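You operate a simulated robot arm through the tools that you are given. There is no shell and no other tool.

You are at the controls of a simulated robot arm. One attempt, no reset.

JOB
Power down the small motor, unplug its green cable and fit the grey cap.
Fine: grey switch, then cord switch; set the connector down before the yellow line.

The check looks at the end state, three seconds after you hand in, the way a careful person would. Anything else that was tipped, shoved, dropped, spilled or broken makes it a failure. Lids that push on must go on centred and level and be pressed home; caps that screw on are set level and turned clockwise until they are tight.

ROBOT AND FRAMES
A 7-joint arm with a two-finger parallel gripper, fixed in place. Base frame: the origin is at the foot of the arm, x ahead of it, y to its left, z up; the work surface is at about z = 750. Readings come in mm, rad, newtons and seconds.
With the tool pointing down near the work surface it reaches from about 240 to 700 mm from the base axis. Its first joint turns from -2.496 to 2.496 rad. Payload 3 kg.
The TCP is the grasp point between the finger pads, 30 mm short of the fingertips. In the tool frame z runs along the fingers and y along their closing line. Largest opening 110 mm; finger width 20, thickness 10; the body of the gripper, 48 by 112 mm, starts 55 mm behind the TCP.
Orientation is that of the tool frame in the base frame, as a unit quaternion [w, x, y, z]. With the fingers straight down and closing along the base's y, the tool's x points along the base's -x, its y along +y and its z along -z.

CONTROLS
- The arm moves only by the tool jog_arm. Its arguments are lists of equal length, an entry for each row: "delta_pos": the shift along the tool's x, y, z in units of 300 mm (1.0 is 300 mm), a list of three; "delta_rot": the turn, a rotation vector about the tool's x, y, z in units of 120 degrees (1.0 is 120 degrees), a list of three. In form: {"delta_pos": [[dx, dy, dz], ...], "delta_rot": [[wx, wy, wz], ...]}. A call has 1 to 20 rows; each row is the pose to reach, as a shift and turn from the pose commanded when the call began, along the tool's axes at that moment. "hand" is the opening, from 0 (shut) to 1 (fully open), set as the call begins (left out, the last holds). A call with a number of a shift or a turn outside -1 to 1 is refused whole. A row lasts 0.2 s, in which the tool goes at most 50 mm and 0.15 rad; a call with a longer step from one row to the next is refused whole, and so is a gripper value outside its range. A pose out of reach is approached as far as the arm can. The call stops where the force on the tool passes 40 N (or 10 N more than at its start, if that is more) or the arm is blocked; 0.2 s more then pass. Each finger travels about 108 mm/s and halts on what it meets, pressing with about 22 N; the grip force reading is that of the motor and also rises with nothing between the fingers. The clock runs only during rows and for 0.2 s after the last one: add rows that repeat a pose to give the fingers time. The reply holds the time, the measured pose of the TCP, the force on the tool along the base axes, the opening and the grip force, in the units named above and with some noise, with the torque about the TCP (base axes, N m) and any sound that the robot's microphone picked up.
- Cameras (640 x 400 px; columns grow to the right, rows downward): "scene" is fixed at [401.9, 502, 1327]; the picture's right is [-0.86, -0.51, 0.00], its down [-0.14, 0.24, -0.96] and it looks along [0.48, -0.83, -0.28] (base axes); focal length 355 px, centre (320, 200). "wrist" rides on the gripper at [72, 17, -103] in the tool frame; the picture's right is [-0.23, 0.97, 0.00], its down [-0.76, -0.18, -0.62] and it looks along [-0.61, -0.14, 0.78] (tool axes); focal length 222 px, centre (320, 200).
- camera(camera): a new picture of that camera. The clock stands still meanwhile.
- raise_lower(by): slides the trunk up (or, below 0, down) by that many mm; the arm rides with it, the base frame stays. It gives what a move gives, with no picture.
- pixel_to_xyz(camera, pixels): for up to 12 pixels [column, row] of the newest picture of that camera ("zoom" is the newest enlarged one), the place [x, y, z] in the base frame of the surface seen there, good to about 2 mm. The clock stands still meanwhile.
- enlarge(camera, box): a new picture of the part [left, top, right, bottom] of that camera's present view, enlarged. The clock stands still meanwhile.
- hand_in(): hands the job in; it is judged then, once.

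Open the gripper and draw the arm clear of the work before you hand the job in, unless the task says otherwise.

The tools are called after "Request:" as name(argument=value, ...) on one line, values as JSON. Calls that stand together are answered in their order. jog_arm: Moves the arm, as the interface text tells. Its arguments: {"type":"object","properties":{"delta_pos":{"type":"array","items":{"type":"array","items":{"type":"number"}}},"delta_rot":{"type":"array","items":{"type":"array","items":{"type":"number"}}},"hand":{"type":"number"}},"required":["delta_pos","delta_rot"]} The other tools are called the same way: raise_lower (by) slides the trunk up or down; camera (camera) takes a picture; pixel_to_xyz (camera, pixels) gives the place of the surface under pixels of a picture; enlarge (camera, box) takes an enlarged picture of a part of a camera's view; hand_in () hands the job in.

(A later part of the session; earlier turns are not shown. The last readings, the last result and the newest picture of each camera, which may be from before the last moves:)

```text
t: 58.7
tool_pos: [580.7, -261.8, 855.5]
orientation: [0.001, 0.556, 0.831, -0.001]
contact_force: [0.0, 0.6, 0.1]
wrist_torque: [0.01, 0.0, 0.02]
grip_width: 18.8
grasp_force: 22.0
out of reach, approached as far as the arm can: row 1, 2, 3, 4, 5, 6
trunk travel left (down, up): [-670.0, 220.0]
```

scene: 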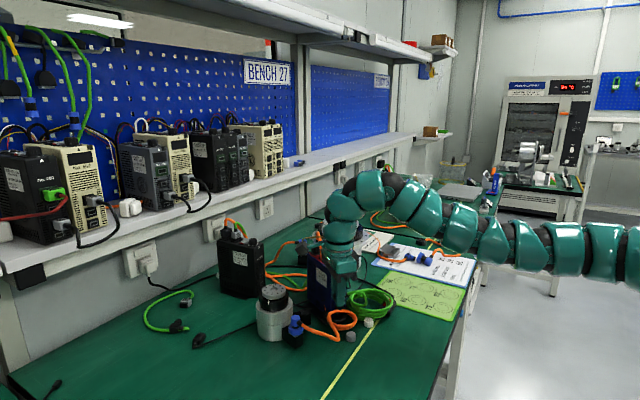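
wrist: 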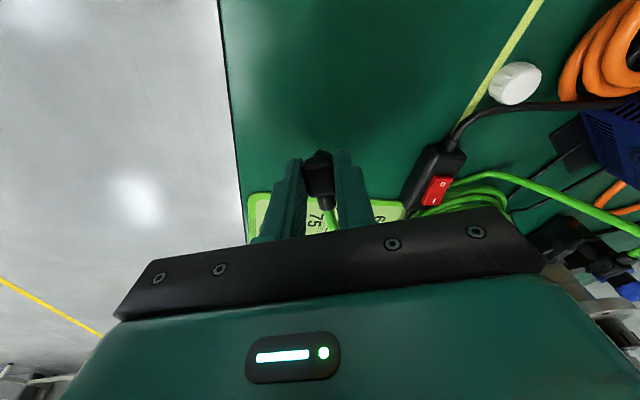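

Orientation is now level; height is capped near 855 here. I go lower, to (610,-150,830), where it should be unconstrained (connector bottom ≈788).

Request:
jog_arm(delta_pos=[[0.0, 0.0, 0.05], [0.06, 0.05, 0.083], [0.13, 0.1, 0.083], [0.21, 0.16, 0.083], [0.27, 0.2, 0.083], [0.308, 0.233, 0.083], [0.308, 0.233, 0.083]], delta_rot=[[0, 0, 0], [0, 0, 0], [0, 0, 0], [0, 0, 0], [0, 0, 0], [0, 0, 0], [0, 0, 0]])

Request:
camera(camera="wrist")

Request:
enlarge(camera="scene", box=[310, 250, 450, 360])

```text
t: 60.3
tool_pos: [611.0, -150.1, 830.6]
orientation: [0.0, 0.556, 0.831, -0.002]
contact_force: [-0.6, 0.6, 0.4]
wrist_torque: [0.0, -0.01, 0.01]
grip_width: 18.7
grasp_force: 21.7
trunk travel left (down, up): [-670.0, 220.0]
```

```text
taken
```

wrist: 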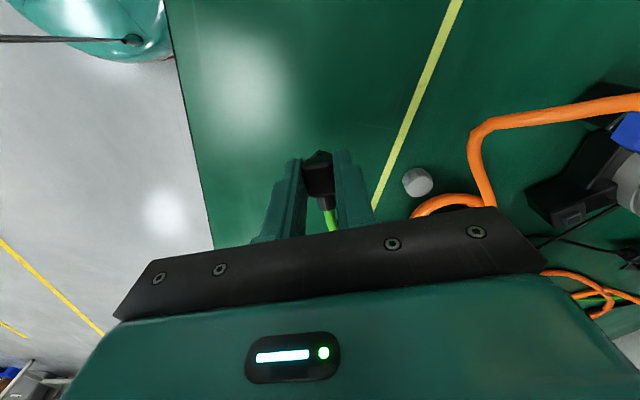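

```text
3.64 times, centred on (380, 305) of scene
```

zoom: 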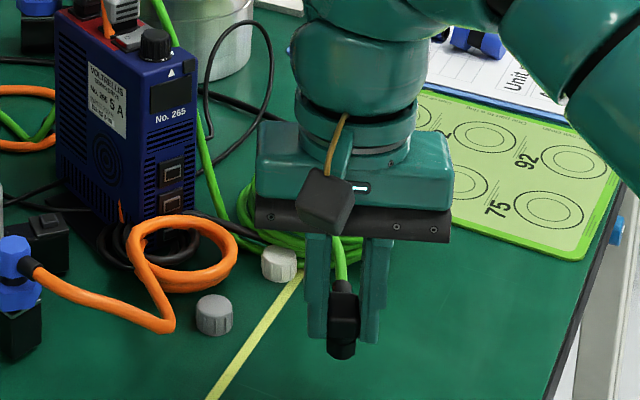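

Clean at (611,-150,830). I measure the held connector's lowest point and tilt.

Request:
enlarge(camera="scene", box=[380, 310, 420, 355])

Request:
enlarge(camera="wrist", box=[270, 130, 380, 240])

```text
8.89 times, centred on (400, 332) of scene
```

zoom: 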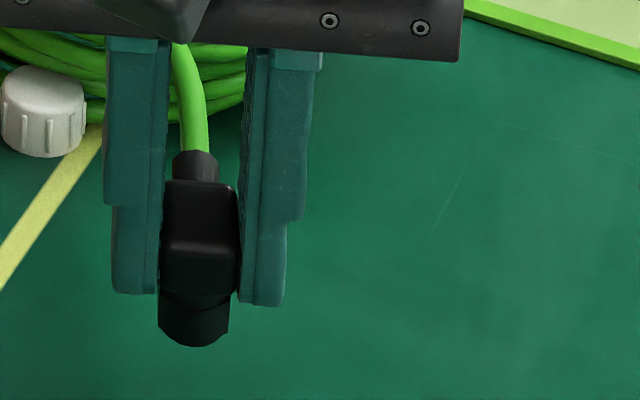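

```text
3.64 times, centred on (325, 185) of wrist
```

zoom: 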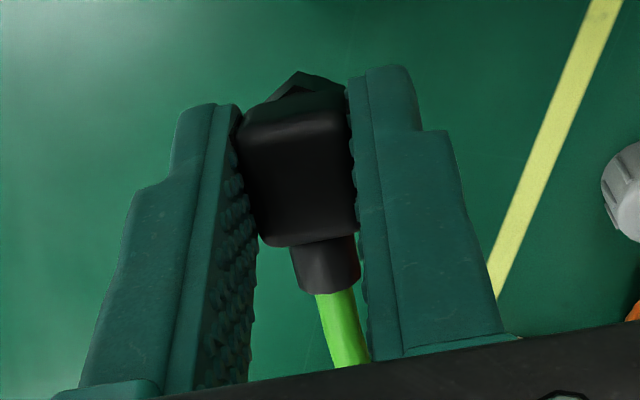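

Request:
enlarge(camera="scene", box=[380, 310, 420, 355])

Request:
pixel_to_xyz(camera="zoom", pixels=[[165, 330], [195, 342], [224, 333], [195, 320], [200, 220], [200, 265], [195, 170], [195, 195], [165, 305], [130, 285]])

```text
8.89 times, centred on (400, 332) of scene
```

zoom: 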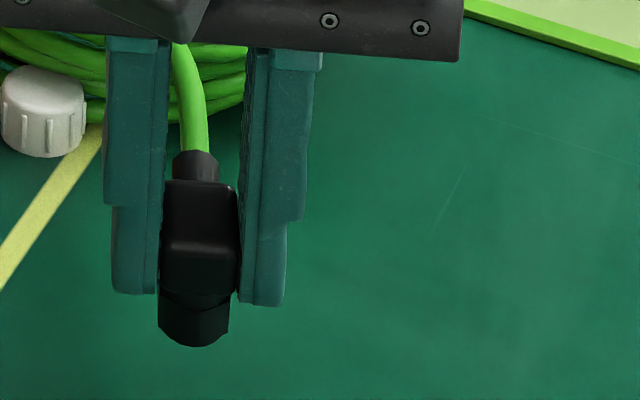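

```text
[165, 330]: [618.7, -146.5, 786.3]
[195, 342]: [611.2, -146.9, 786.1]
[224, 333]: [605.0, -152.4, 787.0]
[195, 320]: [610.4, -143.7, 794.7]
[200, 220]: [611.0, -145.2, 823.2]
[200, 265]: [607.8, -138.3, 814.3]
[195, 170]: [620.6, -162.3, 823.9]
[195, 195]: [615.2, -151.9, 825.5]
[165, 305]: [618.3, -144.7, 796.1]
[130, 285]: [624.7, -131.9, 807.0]
```

Connector's neck bottom is at z≈786 and its plug axis leans ~14° about the closing axis. I rotate +13.9° about the tool's y to bring it upright, lowering 20 mm.

Request:
jog_arm(delta_pos=[[0, 0, 0.022], [0, 0, 0.044], [0, 0, 0.0667], [0, 0, 0.0667]], delta_rot=[[0, 0.04, 0], [0, 0.08, 0], [0, 0.1158, 0], [0, 0.1158, 0]])

Request:
enlarge(camera="scene", box=[380, 315, 420, 360])

```text
t: 61.3
tool_pos: [613.3, -150.2, 805.0]
orientation: [-0.099, 0.553, 0.825, 0.067]
contact_force: [-0.5, -0.4, -0.6]
wrist_torque: [-0.01, 0.02, 0.0]
grip_width: 18.7
grasp_force: 21.8
out of reach, approached as far as the arm can: row 3, 4
trunk travel left (down, up): [-670.0, 220.0]
```

```text
8.89 times, centred on (400, 338) of scene
```

zoom: 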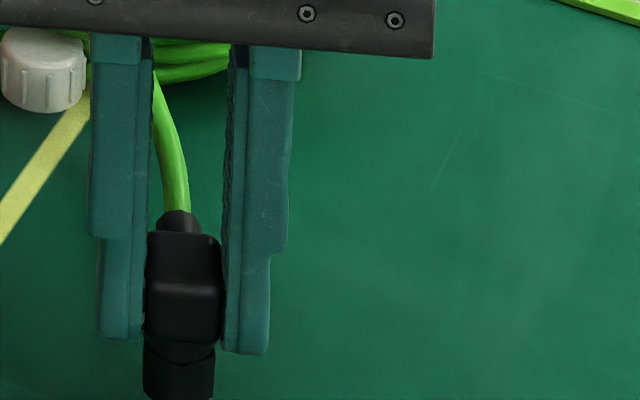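

Request:
enlarge(camera="scene", box=[380, 325, 420, 370])

Request:
pixel_to_xyz(camera="zoom", pixels=[[150, 300], [180, 310], [210, 302], [180, 285], [185, 225], [185, 180], [180, 130], [150, 225], [115, 240], [245, 255]])

```text
8.89 times, centred on (400, 348) of scene
```

zoom: 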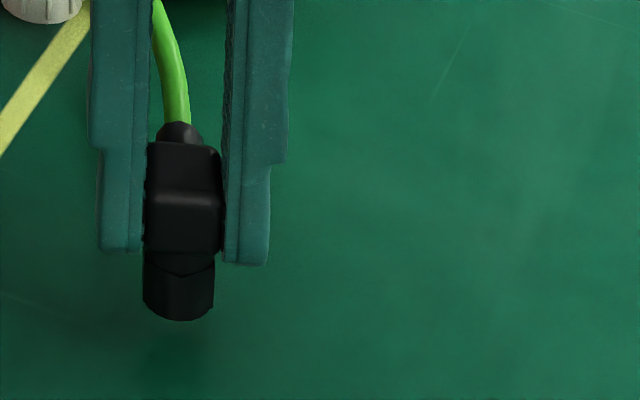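

```text
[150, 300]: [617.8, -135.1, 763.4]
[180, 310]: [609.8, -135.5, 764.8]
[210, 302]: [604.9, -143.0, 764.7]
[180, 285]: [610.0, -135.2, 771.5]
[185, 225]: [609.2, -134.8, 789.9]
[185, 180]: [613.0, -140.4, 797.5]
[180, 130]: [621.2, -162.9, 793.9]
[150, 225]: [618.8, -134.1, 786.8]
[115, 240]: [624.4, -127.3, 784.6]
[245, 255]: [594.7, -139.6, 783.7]
```

The connector is upright with its bottom at ≈763. I lower it in small steps until contact with the table.

Request:
jog_arm(delta_pos=[[-0.0032, 0, 0.0129], [-0.0064, 0, 0.0259], [-0.008, 0, 0.0323], [-0.0088, 0, 0.0356], [-0.0096, 0, 0.0388]], delta_rot=[[0, 0, 0], [0, 0, 0], [0, 0, 0], [0, 0, 0], [0, 0, 0]])

Request:
enlarge(camera="scene", box=[380, 325, 420, 370])

```text
t: 62.5
tool_pos: [613.7, -149.8, 794.7]
orientation: [-0.101, 0.551, 0.825, 0.067]
contact_force: [2.3, -3.6, 23.2]
wrist_torque: [-0.11, -0.09, 0.01]
grip_width: 18.9
grasp_force: 22.3
trunk travel left (down, up): [-670.0, 220.0]
```

```text
8.89 times, centred on (400, 348) of scene
```

zoom: 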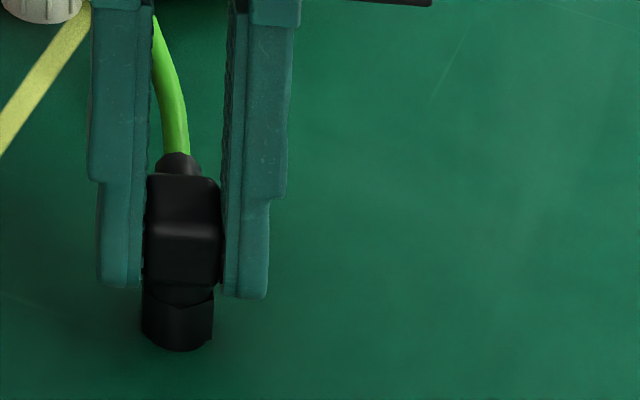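

It's on the table (23 N). I relieve ~1.2 mm of press, then open the hand a little.

Request:
jog_arm(delta_pos=[[0.0005, 0, -0.002], [0.001, 0, -0.0039], [0.001, 0, -0.0039]], delta_rot=[[0, 0, 0], [0, 0, 0], [0, 0, 0]])

```text
t: 63.3
tool_pos: [613.0, -149.1, 794.8]
orientation: [-0.1, 0.551, 0.826, 0.067]
contact_force: [5.3, -1.0, 22.2]
wrist_torque: [-0.01, -0.17, 0.0]
grip_width: 18.9
grasp_force: 20.9
trunk travel left (down, up): [-670.0, 220.0]
```

Request:
jog_arm(delta_pos=[[0.001, 0, -0.004], [0.0015, 0, -0.006], [0.0015, 0, -0.006]], delta_rot=[[0, 0, 0], [0, 0, 0], [0, 0, 0]])

```text
t: 64.1
tool_pos: [611.9, -150.1, 794.4]
orientation: [-0.102, 0.551, 0.826, 0.066]
contact_force: [0.6, -0.2, 0.8]
wrist_torque: [0.07, -0.07, 0.04]
grip_width: 19.0
grasp_force: 21.9
trunk travel left (down, up): [-670.0, 220.0]
```

Contact force is down to ~1 N with the connector resting on the table. Now open the hand to ~45 mm.

Request:
jog_arm(delta_pos=[[0, 0, 0], [0, 0, 0], [0, 0, 0]], delta_rot=[[0, 0, 0], [0, 0, 0], [0, 0, 0]], hand=0.42)

Request:
enlarge(camera="scene", box=[370, 315, 430, 370])

Request:
enlarge(camera="wrist", box=[230, 100, 410, 240])

```text
t: 64.9
tool_pos: [612.3, -150.4, 795.9]
orientation: [-0.1, 0.552, 0.825, 0.066]
contact_force: [0.5, 0.4, -0.3]
wrist_torque: [0.01, 0.03, 0.02]
grip_width: 46.4
grasp_force: 0.1
trunk travel left (down, up): [-670.0, 220.0]
```

```text
7.27 times, centred on (400, 342) of scene
```

zoom: 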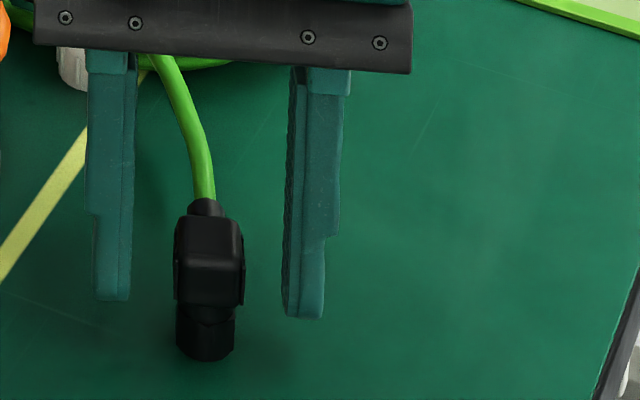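

```text
2.86 times, centred on (320, 170) of wrist
```

zoom: 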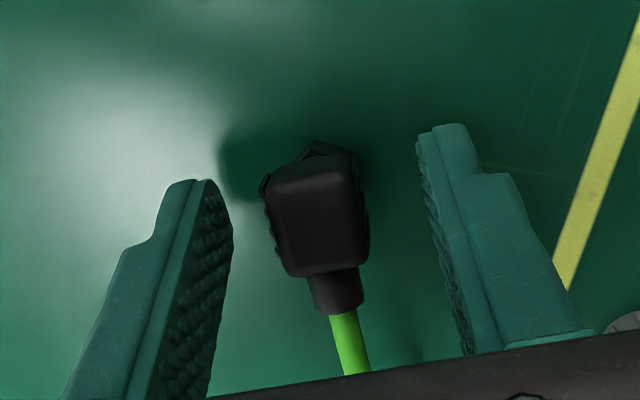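

The connector stands free on the table at ≈(612,-145), well before the yellow line. I raise the trunk 100 mm to lift the open hand straight off it.

Request:
raise_lower(by=100)

Request:
camera(camera="scene")

Request:
camera(camera="wrist")

```text
t: 66.2
tool_pos: [614.0, -150.4, 895.7]
orientation: [-0.101, 0.551, 0.825, 0.066]
contact_force: [-0.2, -0.2, -0.5]
wrist_torque: [-0.03, -0.03, 0.01]
grip_width: 46.2
grasp_force: 0.1
trunk travel left (down, up): [-770.0, 120.0]
```

```text
taken
```

scene: 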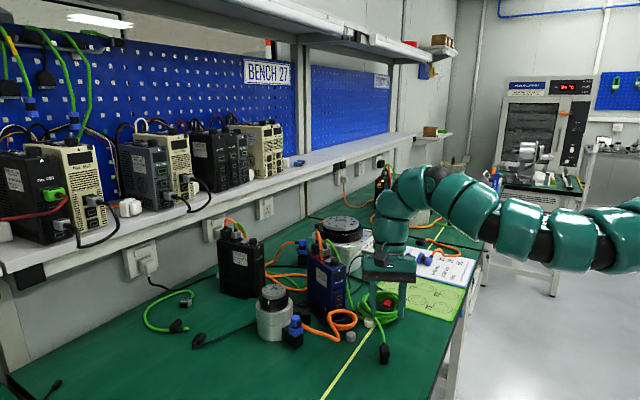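

```text
taken
```

wrist: 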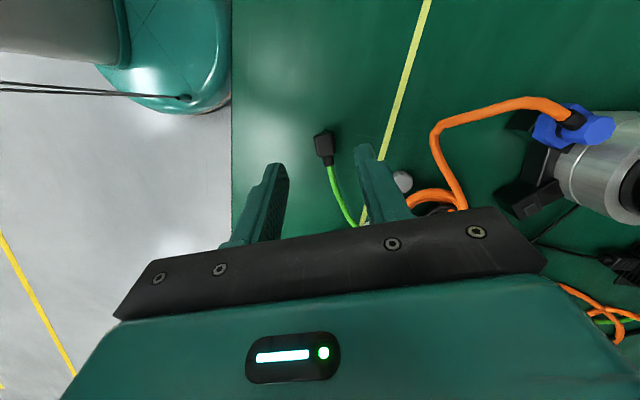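

The connector stays put at (384,355) in the scene. Now I swing over to hover above the grey cap (≈(711,-178)) with a new orientation: tilted 23° forward along the drive's axis with the closing line horizontal, so the cap can stay level later.

Request:
jog_arm(delta_pos=[[-0.024, 0.034, -0.008], [-0.048, 0.068, -0.016], [-0.072, 0.102, -0.024], [-0.096, 0.136, -0.032], [-0.12, 0.17, -0.04], [-0.144, 0.204, -0.048], [-0.168, 0.238, -0.0563], [-0.168, 0.238, -0.0563], [-0.168, 0.238, -0.0563]], delta_rot=[[-0.0037, -0.0422, -0.0466], [-0.0074, -0.0845, -0.0932], [-0.0111, -0.1267, -0.1398], [-0.0149, -0.1689, -0.1864], [-0.0186, -0.2111, -0.233], [-0.0223, -0.2534, -0.2796], [-0.026, -0.2956, -0.3262], [-0.026, -0.2956, -0.3262], [-0.026, -0.2956, -0.3262]])

Request:
camera(camera="wrist")

Request:
camera(camera="scene")

```text
t: 68.2
tool_pos: [699.6, -171.4, 899.6]
orientation: [0.192, 0.244, 0.949, -0.051]
contact_force: [-0.1, -0.2, 0.0]
wrist_torque: [0.03, -0.02, -0.01]
grip_width: 46.4
grasp_force: 0.0
trunk travel left (down, up): [-770.0, 120.0]
```

```text
taken
```

wrist: 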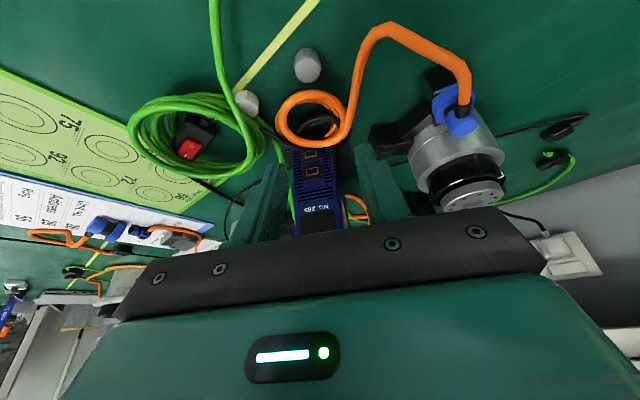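

```text
taken
```

scene: 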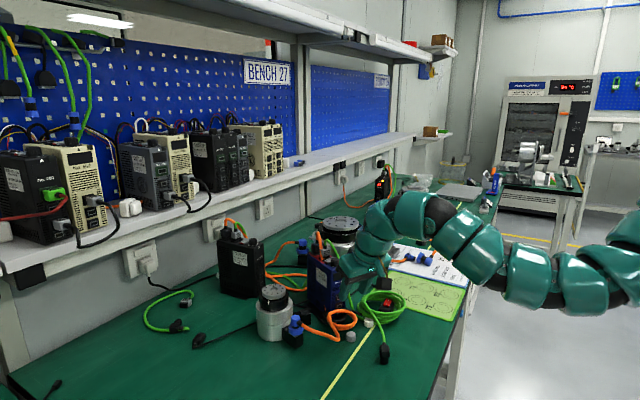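

Reached. The grey cap is at (307,65) in the wrist view; I zoom in to locate it accurately.

Request:
enlarge(camera="wrist", box=[280, 40, 340, 90])

Request:
pixel_to_xyz(camera="wrist", pixels=[[307, 58], [298, 60], [316, 60], [307, 51], [307, 66], [307, 75], [246, 101], [240, 98], [252, 99]])

Request:
enlarge(camera="scene", box=[335, 320, 365, 350])

```text
8.00 times, centred on (310, 65) of wrist
```

zoom: 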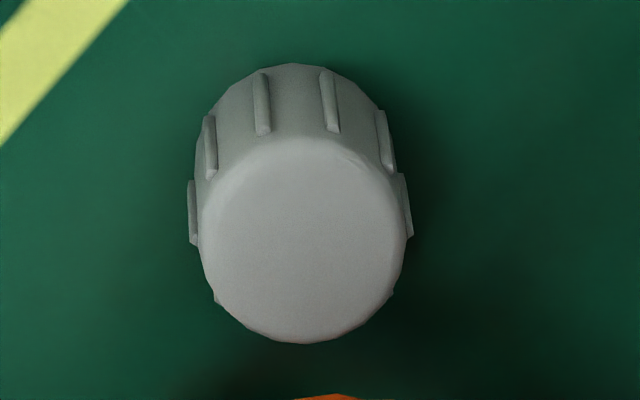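

```text
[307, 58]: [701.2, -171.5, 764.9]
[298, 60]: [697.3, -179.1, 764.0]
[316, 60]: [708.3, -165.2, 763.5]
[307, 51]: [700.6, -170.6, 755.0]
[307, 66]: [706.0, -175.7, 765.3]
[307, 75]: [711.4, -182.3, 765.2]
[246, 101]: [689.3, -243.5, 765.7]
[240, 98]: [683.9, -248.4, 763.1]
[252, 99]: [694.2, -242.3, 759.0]
```

```text
13.33 times, centred on (350, 335) of scene
```

zoom: 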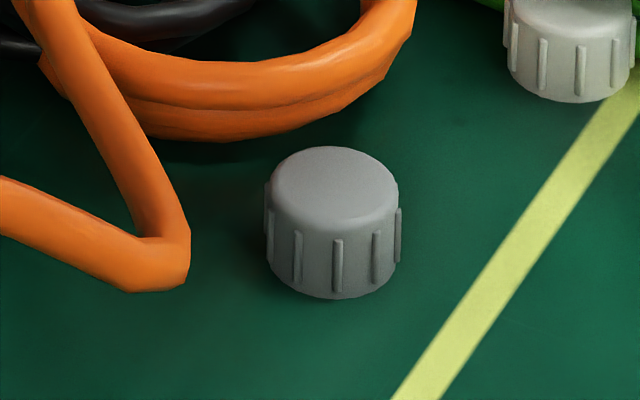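

Request:
pixel_to_xyz(camera="wrist", pixels=[[307.9, 70], [296, 70], [320, 70], [307.9, 58.5], [307.9, 81.5], [299.5, 62], [316, 62], [299.5, 78.5], [316, 78.5], [307, 48], [303, 54]])

Request:
pixel_to_xyz(camera="zoom", pixels=[[333, 187], [275, 185], [392, 185], [333, 152], [333, 225], [333, 285], [270, 240], [398, 235]])

```text
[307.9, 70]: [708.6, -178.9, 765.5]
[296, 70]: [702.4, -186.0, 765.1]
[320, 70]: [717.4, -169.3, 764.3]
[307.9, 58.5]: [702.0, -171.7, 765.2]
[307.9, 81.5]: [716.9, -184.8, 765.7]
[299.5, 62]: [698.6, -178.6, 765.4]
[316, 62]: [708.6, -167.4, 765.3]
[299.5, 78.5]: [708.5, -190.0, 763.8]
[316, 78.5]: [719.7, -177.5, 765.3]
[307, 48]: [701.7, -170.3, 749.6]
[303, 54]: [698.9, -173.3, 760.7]
```

```text
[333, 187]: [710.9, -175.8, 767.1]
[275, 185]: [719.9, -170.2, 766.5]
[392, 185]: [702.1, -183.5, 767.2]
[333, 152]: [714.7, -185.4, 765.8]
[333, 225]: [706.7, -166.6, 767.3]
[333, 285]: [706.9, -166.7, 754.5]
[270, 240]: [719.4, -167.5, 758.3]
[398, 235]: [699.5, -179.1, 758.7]
```

The cap centre is ≈(709.9,-177.5), top 766. I check the nearby orange cable against where the fingers will go.

Request:
pixel_to_xyz(camera="scene", pixels=[[338, 340], [330, 336], [334, 325], [337, 330], [345, 327], [355, 326], [340, 343], [332, 318]])

Request:
enlarge(camera="wrist", box=[220, 10, 400, 150])

```text
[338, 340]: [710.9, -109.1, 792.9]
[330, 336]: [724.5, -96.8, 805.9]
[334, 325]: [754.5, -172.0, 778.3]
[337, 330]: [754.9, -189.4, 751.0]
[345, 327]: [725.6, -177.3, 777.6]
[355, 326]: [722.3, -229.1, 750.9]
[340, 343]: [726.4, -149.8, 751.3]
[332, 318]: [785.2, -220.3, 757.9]
```

```text
2.86 times, centred on (310, 80) of wrist
```

zoom: 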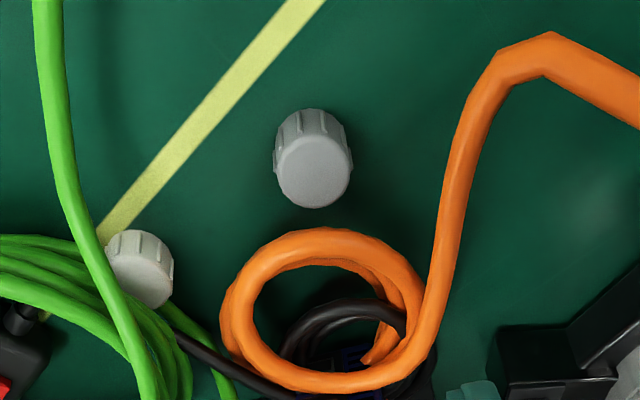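

I narrow the opening to ~36 mm and fine-shift to be exactly above the cap.

Request:
jog_arm(delta_pos=[[-0.0053, -0.0014, 0.0022], [-0.0053, -0.0014, 0.0022], [-0.0053, -0.0014, 0.0022]], delta_rot=[[0, 0, 0], [0, 0, 0], [0, 0, 0]], hand=0.33)

Request:
raise_lower(by=-85)

Request:
camera(camera="wrist")

Request:
enlarge(camera="scene", box=[320, 300, 380, 350])

```text
t: 69.0
tool_pos: [700.6, -172.5, 900.3]
orientation: [0.192, 0.245, 0.949, -0.05]
contact_force: [-0.6, 0.7, 0.1]
wrist_torque: [0.0, -0.01, 0.01]
grip_width: 36.2
grasp_force: 0.0
trunk travel left (down, up): [-770.0, 120.0]
```

```text
t: 70.2
tool_pos: [702.0, -172.1, 815.3]
orientation: [0.192, 0.245, 0.949, -0.05]
contact_force: [-0.3, 0.6, -0.1]
wrist_torque: [-0.03, 0.02, -0.01]
grip_width: 36.5
grasp_force: 0.2
trunk travel left (down, up): [-685.0, 205.0]
```

```text
taken
```

wrist: 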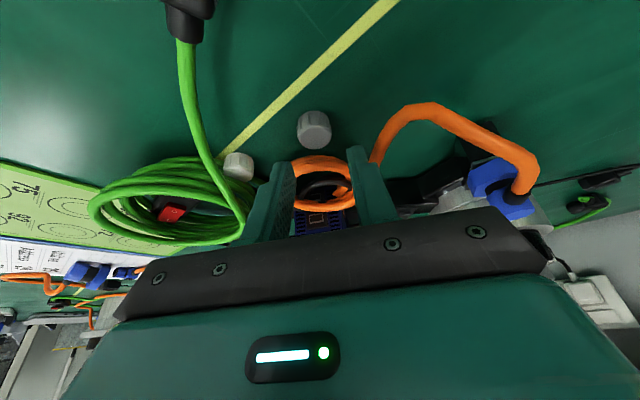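

```text
8.00 times, centred on (350, 325) of scene
```

zoom: 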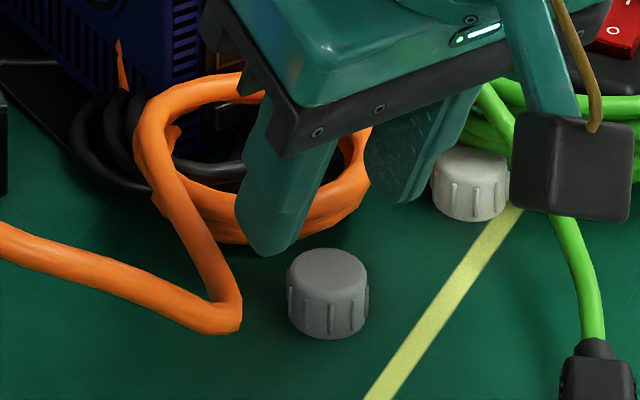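

All aligned; fingers straddle the cap at z≈784. I descend the last 30 mm vertically to grip height (TCP z≈785).

Request:
jog_arm(delta_pos=[[0.0083, -0.0006, 0.0183], [0.0166, -0.0013, 0.0367], [0.025, -0.0019, 0.055], [0.0333, -0.0026, 0.0734], [0.0416, -0.0032, 0.0917], [0.0416, -0.0032, 0.0917]], delta_rot=[[0, 0, 0], [0, 0, 0], [0, 0, 0], [0, 0, 0], [0, 0, 0], [0, 0, 0]])

Request:
enlarge(camera="wrist", box=[260, 120, 390, 220])

Request:
enlarge(camera="scene", box=[320, 300, 380, 350])

```text
t: 71.6
tool_pos: [699.2, -172.4, 785.3]
orientation: [0.193, 0.243, 0.949, -0.05]
contact_force: [-0.6, 0.5, -1.1]
wrist_torque: [0.01, 0.04, 0.03]
grip_width: 36.2
grasp_force: 0.1
trunk travel left (down, up): [-685.0, 205.0]
```

```text
4.00 times, centred on (325, 170) of wrist
```

zoom: 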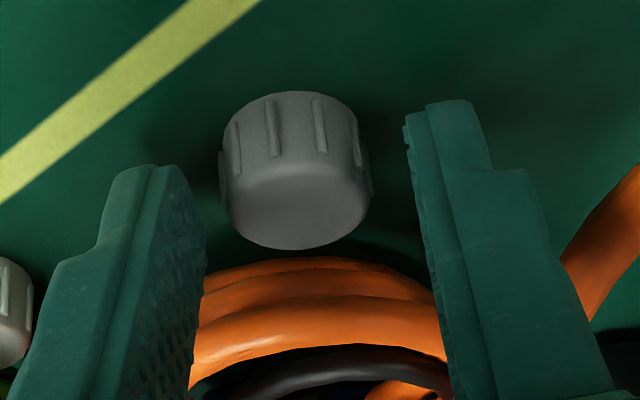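

```text
8.00 times, centred on (350, 325) of scene
```

zoom: 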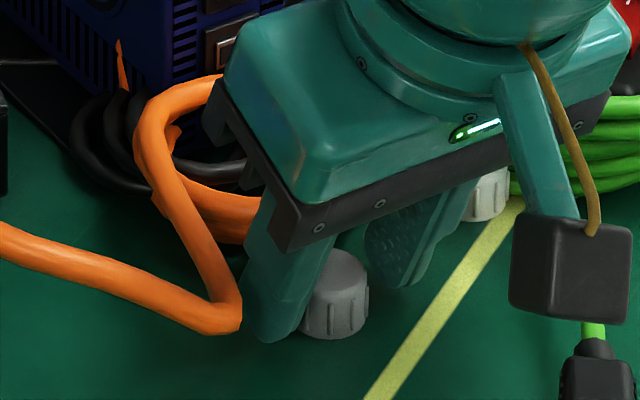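

The cap is ~1.4 mm closer to the left pad; I nudge the hand to centre it and then close gently.

Request:
jog_arm(delta_pos=[[-0.0045, -0.0046, 0.0019], [-0.0045, -0.0046, 0.0019]], delta_rot=[[0, 0, 0], [0, 0, 0]])

Request:
enlarge(camera="wrist", box=[260, 120, 390, 220])

```text
t: 72.2
tool_pos: [700.2, -174.0, 784.0]
orientation: [0.193, 0.244, 0.949, -0.05]
contact_force: [-0.6, 0.4, 0.0]
wrist_torque: [0.0, 0.0, 0.01]
grip_width: 36.3
grasp_force: 0.0
trunk travel left (down, up): [-685.0, 205.0]
```

```text
4.00 times, centred on (325, 170) of wrist
```

zoom: 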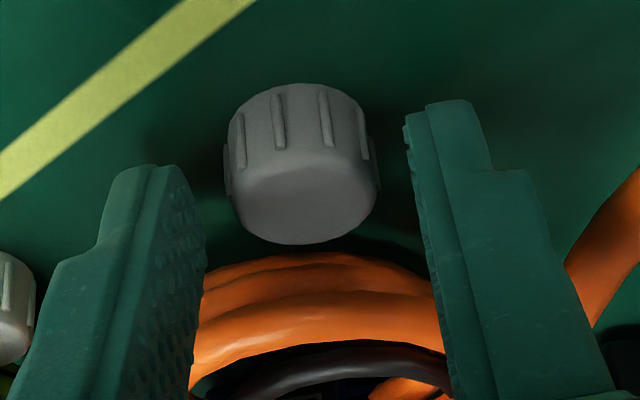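

Centred. Closing on the cap now.

Request:
jog_arm(delta_pos=[[0, 0, 0], [0, 0, 0], [0, 0, 0], [0, 0, 0]], delta_rot=[[0, 0, 0], [0, 0, 0], [0, 0, 0], [0, 0, 0]], hand=0.0)

Request:
enlarge(camera="wrist", box=[260, 120, 390, 220])

Request:
enlarge(camera="scene", box=[320, 300, 380, 350])

```text
t: 73.2
tool_pos: [700.7, -175.2, 784.0]
orientation: [0.192, 0.244, 0.949, -0.05]
contact_force: [0.0, 0.4, -0.5]
wrist_torque: [0.02, -0.01, 0.02]
grip_width: 20.3
grasp_force: 22.3
trunk travel left (down, up): [-685.0, 205.0]
```

```text
4.00 times, centred on (325, 170) of wrist
```

zoom: 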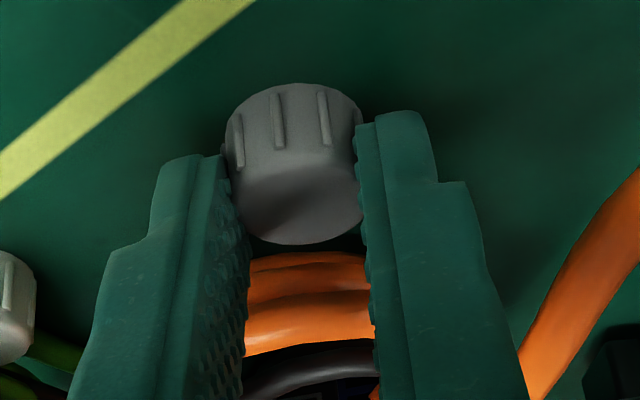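

```text
8.00 times, centred on (350, 325) of scene
```

zoom: 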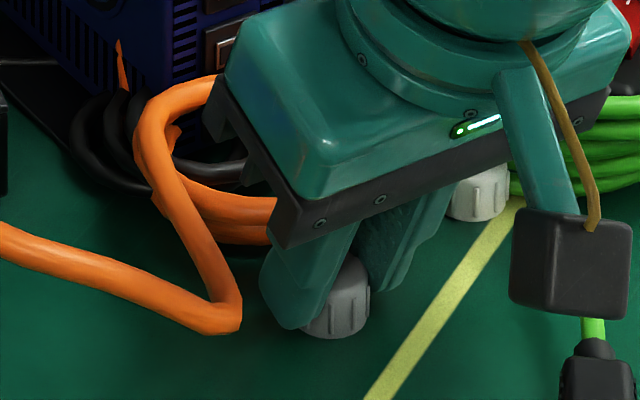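

Gripped at 20.3 mm, 22 N. I lift it straight up 60 mm with the trunk and inspect how it sits in the pads.

Request:
raise_lower(by=60)

Request:
enlarge(camera="wrist", box=[260, 120, 390, 220])

Request:
enlarge(camera="scene", box=[320, 285, 390, 335])

```text
t: 74.2
tool_pos: [700.8, -175.2, 845.3]
orientation: [0.193, 0.243, 0.949, -0.05]
contact_force: [0.0, -0.4, -0.7]
wrist_torque: [-0.01, -0.03, 0.0]
grip_width: 20.3
grasp_force: 22.2
trunk travel left (down, up): [-745.0, 145.0]
```

```text
4.00 times, centred on (325, 170) of wrist
```

zoom: 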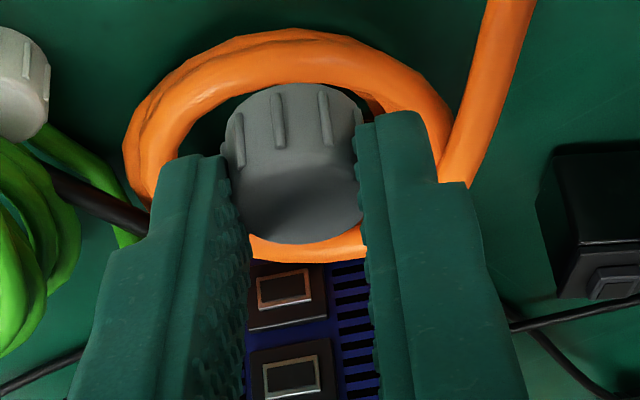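

```text
8.00 times, centred on (355, 310) of scene
```

zoom: 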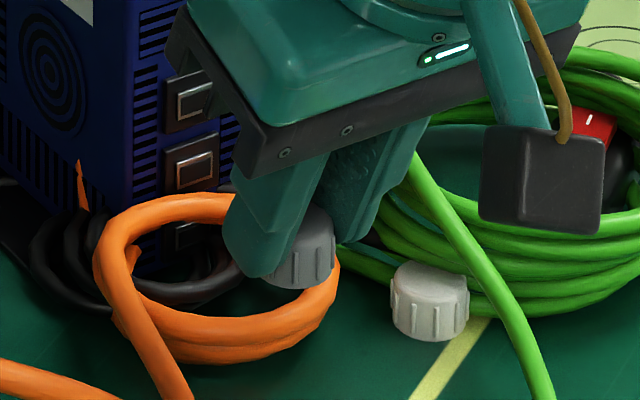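

Request:
pixel_to_xyz(camera="wrist", pixels=[[320, 171.3], [309, 170], [331, 169], [320, 179], [320, 163.5], [313, 164], [327, 163], [313, 177], [327, 177], [317.5, 147.5], [317.5, 155]])

Request:
pixel_to_xyz(camera="zoom", pixels=[[310, 220], [320, 230], [300, 280], [320, 275], [330, 250], [285, 285], [312, 212]])

```text
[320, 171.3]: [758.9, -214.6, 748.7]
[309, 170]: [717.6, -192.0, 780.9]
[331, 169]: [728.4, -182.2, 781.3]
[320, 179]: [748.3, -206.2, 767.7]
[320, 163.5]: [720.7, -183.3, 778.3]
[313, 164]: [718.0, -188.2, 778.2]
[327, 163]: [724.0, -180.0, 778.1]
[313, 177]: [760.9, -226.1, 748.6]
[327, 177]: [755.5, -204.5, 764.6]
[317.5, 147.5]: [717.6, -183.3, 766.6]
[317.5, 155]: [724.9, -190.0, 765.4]
```

```text
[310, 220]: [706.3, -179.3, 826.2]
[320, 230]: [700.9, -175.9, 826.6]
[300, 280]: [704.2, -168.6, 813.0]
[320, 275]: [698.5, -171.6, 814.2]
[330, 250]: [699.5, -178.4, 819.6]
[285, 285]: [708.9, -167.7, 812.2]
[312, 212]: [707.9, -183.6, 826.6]
```

Request:
camera(camera="wrist")

Request:
pixel_to_xyz(camera="wrist", pixels=[[320, 171.3], [309, 170], [331, 169], [320, 179], [320, 163.5], [313, 164], [327, 163], [313, 177], [327, 177], [317.5, 147.5], [317.5, 155]])

```text
taken
```

wrist: 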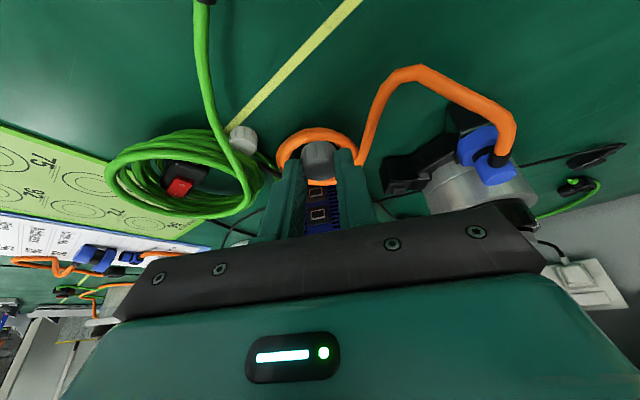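

```text
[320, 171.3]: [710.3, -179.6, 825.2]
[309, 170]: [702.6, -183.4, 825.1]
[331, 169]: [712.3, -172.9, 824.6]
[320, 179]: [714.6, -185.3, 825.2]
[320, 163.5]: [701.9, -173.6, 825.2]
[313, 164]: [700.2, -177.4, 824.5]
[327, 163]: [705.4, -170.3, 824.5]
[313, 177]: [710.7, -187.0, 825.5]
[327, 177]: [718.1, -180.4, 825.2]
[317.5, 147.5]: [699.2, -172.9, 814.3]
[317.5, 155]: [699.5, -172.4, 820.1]
```

The cap is level in the grip (top z≈825 everywhere) and centred on the tool axis. I now move it outward and up toward the motor: first to (780,-170,885).

Request:
jog_arm(delta_pos=[[-0.0643, 0.0356, -0.0087], [-0.1285, 0.0713, -0.0174], [-0.1928, 0.1069, -0.026], [-0.257, 0.1425, -0.0347], [-0.257, 0.1425, -0.0347]], delta_rot=[[0, 0, 0], [0, 0, 0], [0, 0, 0], [0, 0, 0], [0, 0, 0]])

```text
t: 75.4
tool_pos: [779.9, -170.2, 884.2]
orientation: [0.194, 0.245, 0.949, -0.051]
contact_force: [-0.7, 0.5, -0.4]
wrist_torque: [0.01, 0.04, 0.01]
grip_width: 21.0
grasp_force: 22.3
trunk travel left (down, up): [-745.0, 145.0]
```

Clean move. Next up and out to (829,-166,1060), well above everything, so the trunk can be lowered into the good-reach setting afterwards.

Request:
jog_arm(delta_pos=[[-0.0592, 0.015, -0.081], [-0.1184, 0.03, -0.1619], [-0.1777, 0.045, -0.2429], [-0.2369, 0.06, -0.3238], [-0.2961, 0.075, -0.4048], [-0.3553, 0.09, -0.4857], [-0.3553, 0.09, -0.4857]], delta_rot=[[0, 0, 0], [0, 0, 0], [0, 0, 0], [0, 0, 0], [0, 0, 0], [0, 0, 0], [0, 0, 0]])

```text
t: 77.0
tool_pos: [828.7, -166.1, 1059.3]
orientation: [0.192, 0.244, 0.949, -0.051]
contact_force: [0.7, 0.2, -0.9]
wrist_torque: [-0.01, 0.01, -0.01]
grip_width: 21.8
grasp_force: 21.7
trunk travel left (down, up): [-745.0, 145.0]
```

Grip width crept from 20.3 to 21.8, so I check how the cap sits.

Request:
camera(camera="wrist")

Request:
enlarge(camera="wrist", box=[260, 120, 390, 220])

Request:
enlarge(camera="scene", box=[270, 180, 370, 250])

```text
taken
```

wrist: 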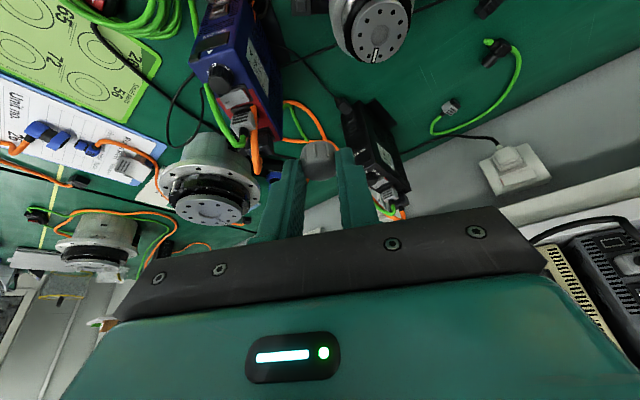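

```text
4.00 times, centred on (325, 170) of wrist
```

zoom: 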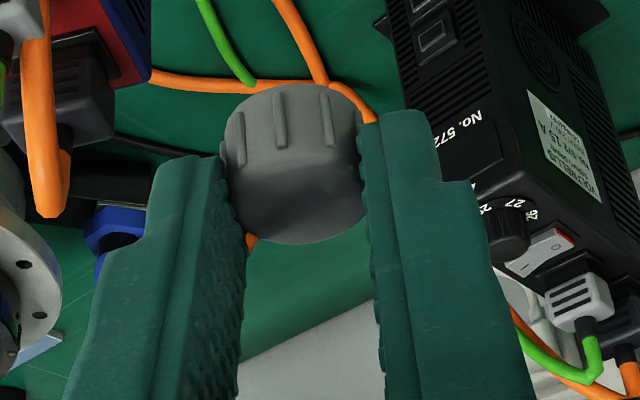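

```text
5.71 times, centred on (320, 215) of scene
```

zoom: 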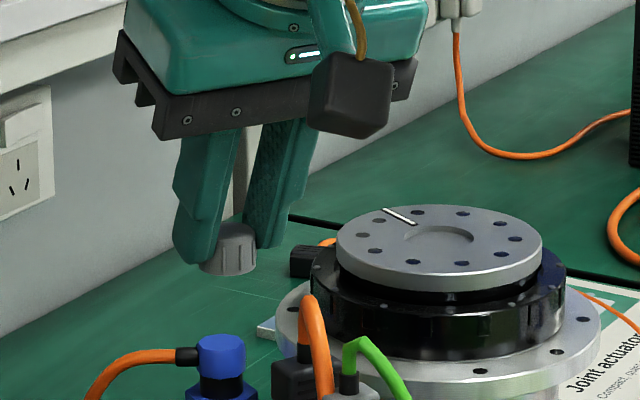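

Request:
pixel_to_xyz(camera="wrist", pixels=[[320, 171.3], [309, 170], [331, 169], [320, 179], [320, 165], [313, 165], [327, 164], [313, 177], [327, 177], [318, 147.5], [318, 155]])

Request:
pixel_to_xyz(camera="zoom", pixels=[[228, 230], [245, 235], [225, 270], [245, 265], [250, 250], [210, 272], [185, 255]])

```text
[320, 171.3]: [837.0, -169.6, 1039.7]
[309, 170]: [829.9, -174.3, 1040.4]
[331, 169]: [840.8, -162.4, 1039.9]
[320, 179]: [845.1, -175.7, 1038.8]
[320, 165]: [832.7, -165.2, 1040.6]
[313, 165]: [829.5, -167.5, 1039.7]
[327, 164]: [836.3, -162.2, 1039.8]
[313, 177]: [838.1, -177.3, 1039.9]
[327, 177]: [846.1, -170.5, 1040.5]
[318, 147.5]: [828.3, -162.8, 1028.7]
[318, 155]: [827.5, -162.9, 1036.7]
```

```text
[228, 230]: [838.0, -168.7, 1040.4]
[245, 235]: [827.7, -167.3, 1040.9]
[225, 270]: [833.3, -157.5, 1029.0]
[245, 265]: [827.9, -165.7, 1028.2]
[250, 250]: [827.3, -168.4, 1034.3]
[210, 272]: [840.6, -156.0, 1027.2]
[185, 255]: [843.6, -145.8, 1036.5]
```

The cap is still level (top ≈1040 all over) with its centre ≈(+8.1,-3.7) from the TCP. I lower the trunk 185 mm, bringing the cap to ~45 mm above the socket.

Request:
raise_lower(by=-185)

Request:
camera(camera="wrist")

Request:
enlarge(camera="scene", box=[260, 240, 360, 330])

```text
t: 79.1
tool_pos: [828.2, -164.9, 874.3]
orientation: [0.193, 0.246, 0.949, -0.051]
contact_force: [0.0, 0.1, 0.7]
wrist_torque: [-0.03, -0.01, -0.03]
grip_width: 21.5
grasp_force: 21.7
trunk travel left (down, up): [-560.0, 330.0]
```

```text
taken
```

wrist: 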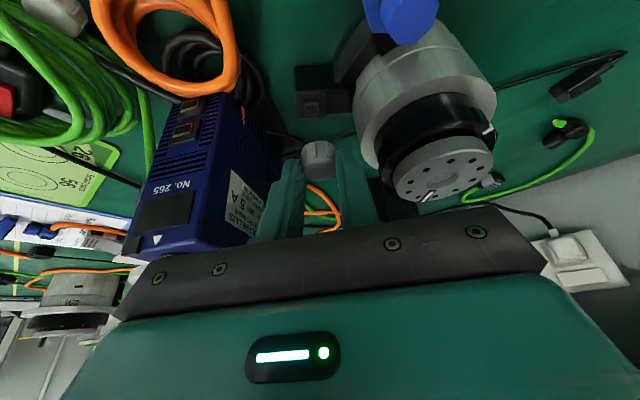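

```text
4.44 times, centred on (310, 285) of scene
```

zoom: 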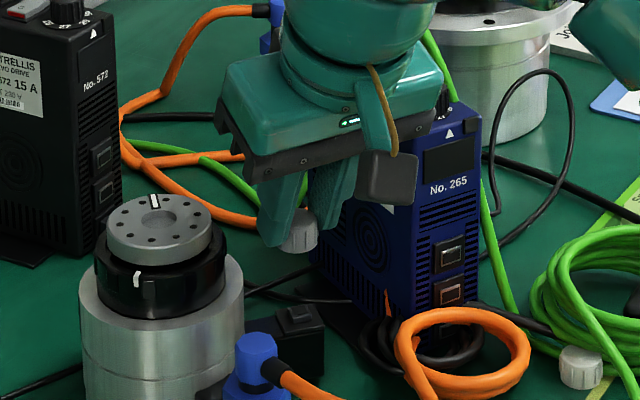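

Request:
enlarge(camera="wrist", box=[280, 60, 360, 190])

Request:
enlarge(camera="wrist", box=[290, 75, 350, 120])

```text
3.08 times, centred on (320, 125) of wrist
```

zoom: 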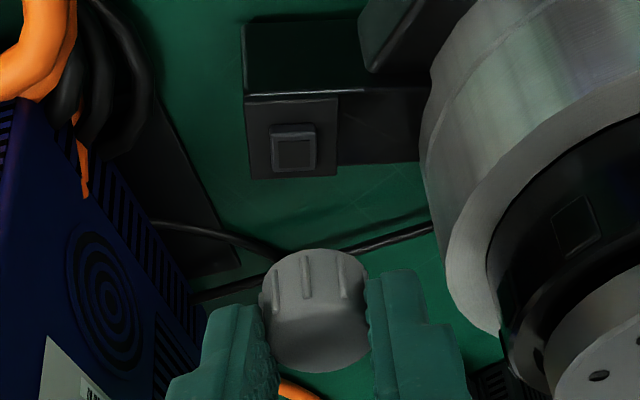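

```text
8.89 times, centred on (320, 98) of wrist
```

zoom: 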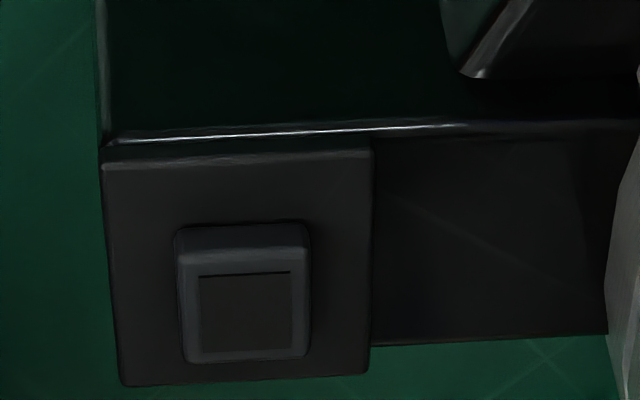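

Request:
pixel_to_xyz(camera="zoom", pixels=[[247, 312], [188, 265], [300, 255], [302, 345], [192, 355], [245, 262], [245, 352], [188, 310], [302, 300], [112, 170], [362, 158], [360, 365]])

Request:
pixel_to_xyz(camera="wrist", pixels=[[319.3, 171.3], [309, 170], [331, 169], [320, 179], [320, 166], [318, 147.5], [318, 152], [313, 166], [326, 165], [365, 100], [352, 130], [430, 180]])

```text
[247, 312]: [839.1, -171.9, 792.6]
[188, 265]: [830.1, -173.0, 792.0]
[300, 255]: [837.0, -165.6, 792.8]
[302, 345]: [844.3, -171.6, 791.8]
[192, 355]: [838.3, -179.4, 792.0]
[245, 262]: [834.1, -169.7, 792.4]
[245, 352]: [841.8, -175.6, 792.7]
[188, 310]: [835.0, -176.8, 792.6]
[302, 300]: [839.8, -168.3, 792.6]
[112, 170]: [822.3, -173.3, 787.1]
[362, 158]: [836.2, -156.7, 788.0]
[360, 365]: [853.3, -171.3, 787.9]
```

```text
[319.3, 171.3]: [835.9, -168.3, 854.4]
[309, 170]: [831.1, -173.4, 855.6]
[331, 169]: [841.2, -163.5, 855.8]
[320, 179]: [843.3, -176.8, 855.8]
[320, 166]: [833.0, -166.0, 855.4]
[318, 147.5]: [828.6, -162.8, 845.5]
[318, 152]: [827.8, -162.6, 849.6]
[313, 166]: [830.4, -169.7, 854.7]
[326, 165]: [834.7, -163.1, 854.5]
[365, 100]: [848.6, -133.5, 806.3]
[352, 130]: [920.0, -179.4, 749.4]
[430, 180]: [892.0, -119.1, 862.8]
```

Request:
enlarge(camera="wrist", box=[295, 135, 345, 190])

Request:
enlarge(camera="scene", box=[295, 270, 325, 320])

```text
7.27 times, centred on (320, 162) of wrist
```

zoom: 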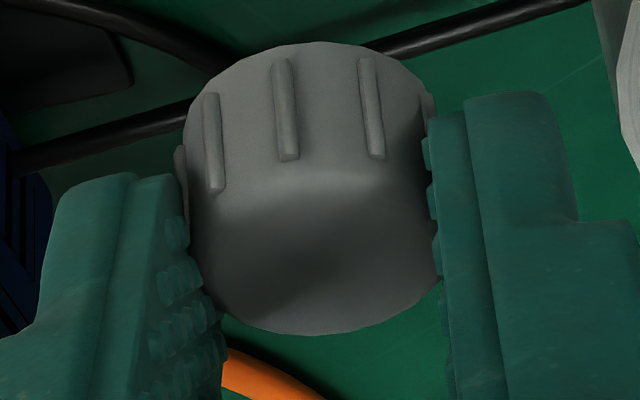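

```text
8.00 times, centred on (310, 295) of scene
```

zoom: 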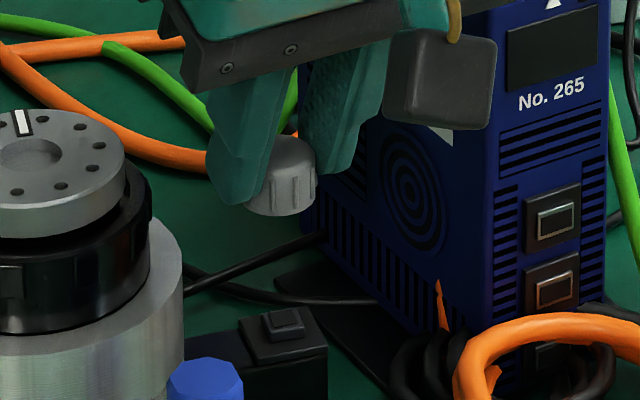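

Request:
pixel_to_xyz(camera="wrist", pixels=[[318.6, 180], [335.5, 167.5], [303.2, 167.5], [308, 176.8], [330.8, 176], [318.9, 164], [318.9, 162], [318.9, 160], [318.9, 158], [318.9, 156], [318.9, 168.5]])

Request:
pixel_to_xyz(camera="zoom", pixels=[[315, 175], [300, 150], [280, 145], [282, 212], [310, 205], [255, 210], [284, 322], [283, 312], [250, 325], [310, 330], [300, 200]])

```text
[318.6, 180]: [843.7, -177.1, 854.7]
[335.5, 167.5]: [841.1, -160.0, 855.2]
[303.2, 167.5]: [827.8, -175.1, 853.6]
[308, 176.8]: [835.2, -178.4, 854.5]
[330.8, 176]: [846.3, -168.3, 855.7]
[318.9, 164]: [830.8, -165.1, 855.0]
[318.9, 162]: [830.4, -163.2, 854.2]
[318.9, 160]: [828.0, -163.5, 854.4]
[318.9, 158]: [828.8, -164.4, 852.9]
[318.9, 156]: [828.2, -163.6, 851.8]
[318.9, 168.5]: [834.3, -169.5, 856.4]
```

```text
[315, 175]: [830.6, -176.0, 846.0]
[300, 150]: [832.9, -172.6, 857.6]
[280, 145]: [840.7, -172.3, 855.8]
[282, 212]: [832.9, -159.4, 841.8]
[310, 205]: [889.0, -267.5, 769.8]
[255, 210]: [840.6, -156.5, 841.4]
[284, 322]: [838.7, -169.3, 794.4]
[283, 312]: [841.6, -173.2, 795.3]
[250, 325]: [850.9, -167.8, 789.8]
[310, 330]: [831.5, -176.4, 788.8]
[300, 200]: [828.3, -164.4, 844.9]
```

Comparing cap and socket in both cameras, I shift the cap by about (+0.7,-2.0) mm and descend to leave its bottom ≈3 mm over the socket frame.

Request:
jog_arm(delta_pos=[[0.0099, -0.0047, 0.026], [0.0199, -0.0047, 0.0521], [0.0298, -0.0047, 0.0782], [0.0398, -0.0047, 0.1042], [0.0497, -0.0047, 0.1303], [0.0497, -0.0047, 0.1303]], delta_rot=[[0, 0, 0], [0, 0, 0], [0, 0, 0], [0, 0, 0], [0, 0, 0], [0, 0, 0]])

Request:
camera(camera="wrist")

Request:
enlarge(camera="wrist", box=[280, 110, 380, 200])

Request:
enlarge(camera="scene", box=[290, 275, 330, 325])

```text
t: 80.5
tool_pos: [829.1, -168.3, 832.9]
orientation: [0.192, 0.243, 0.949, -0.051]
contact_force: [-0.2, -1.2, 0.3]
wrist_torque: [-0.01, 0.0, 0.01]
grip_width: 21.8
grasp_force: 21.7
trunk travel left (down, up): [-560.0, 330.0]
```

```text
taken
```

wrist: 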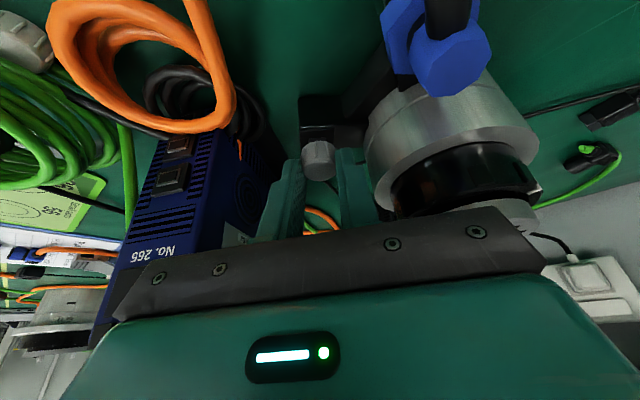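

```text
4.44 times, centred on (330, 155) of wrist
```

zoom: 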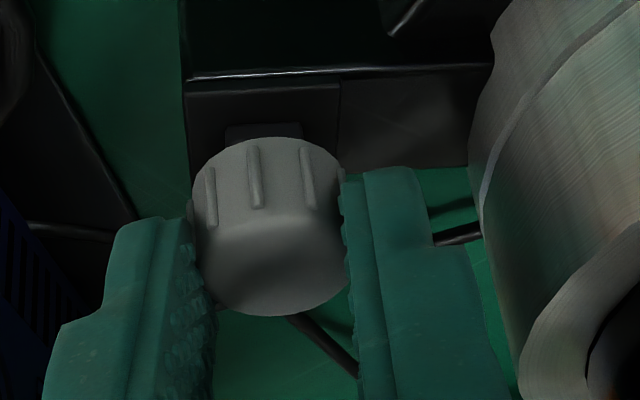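

```text
8.00 times, centred on (310, 300) of scene
```

zoom: 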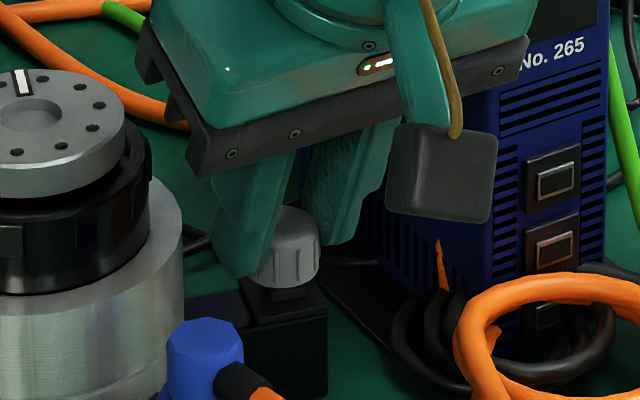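

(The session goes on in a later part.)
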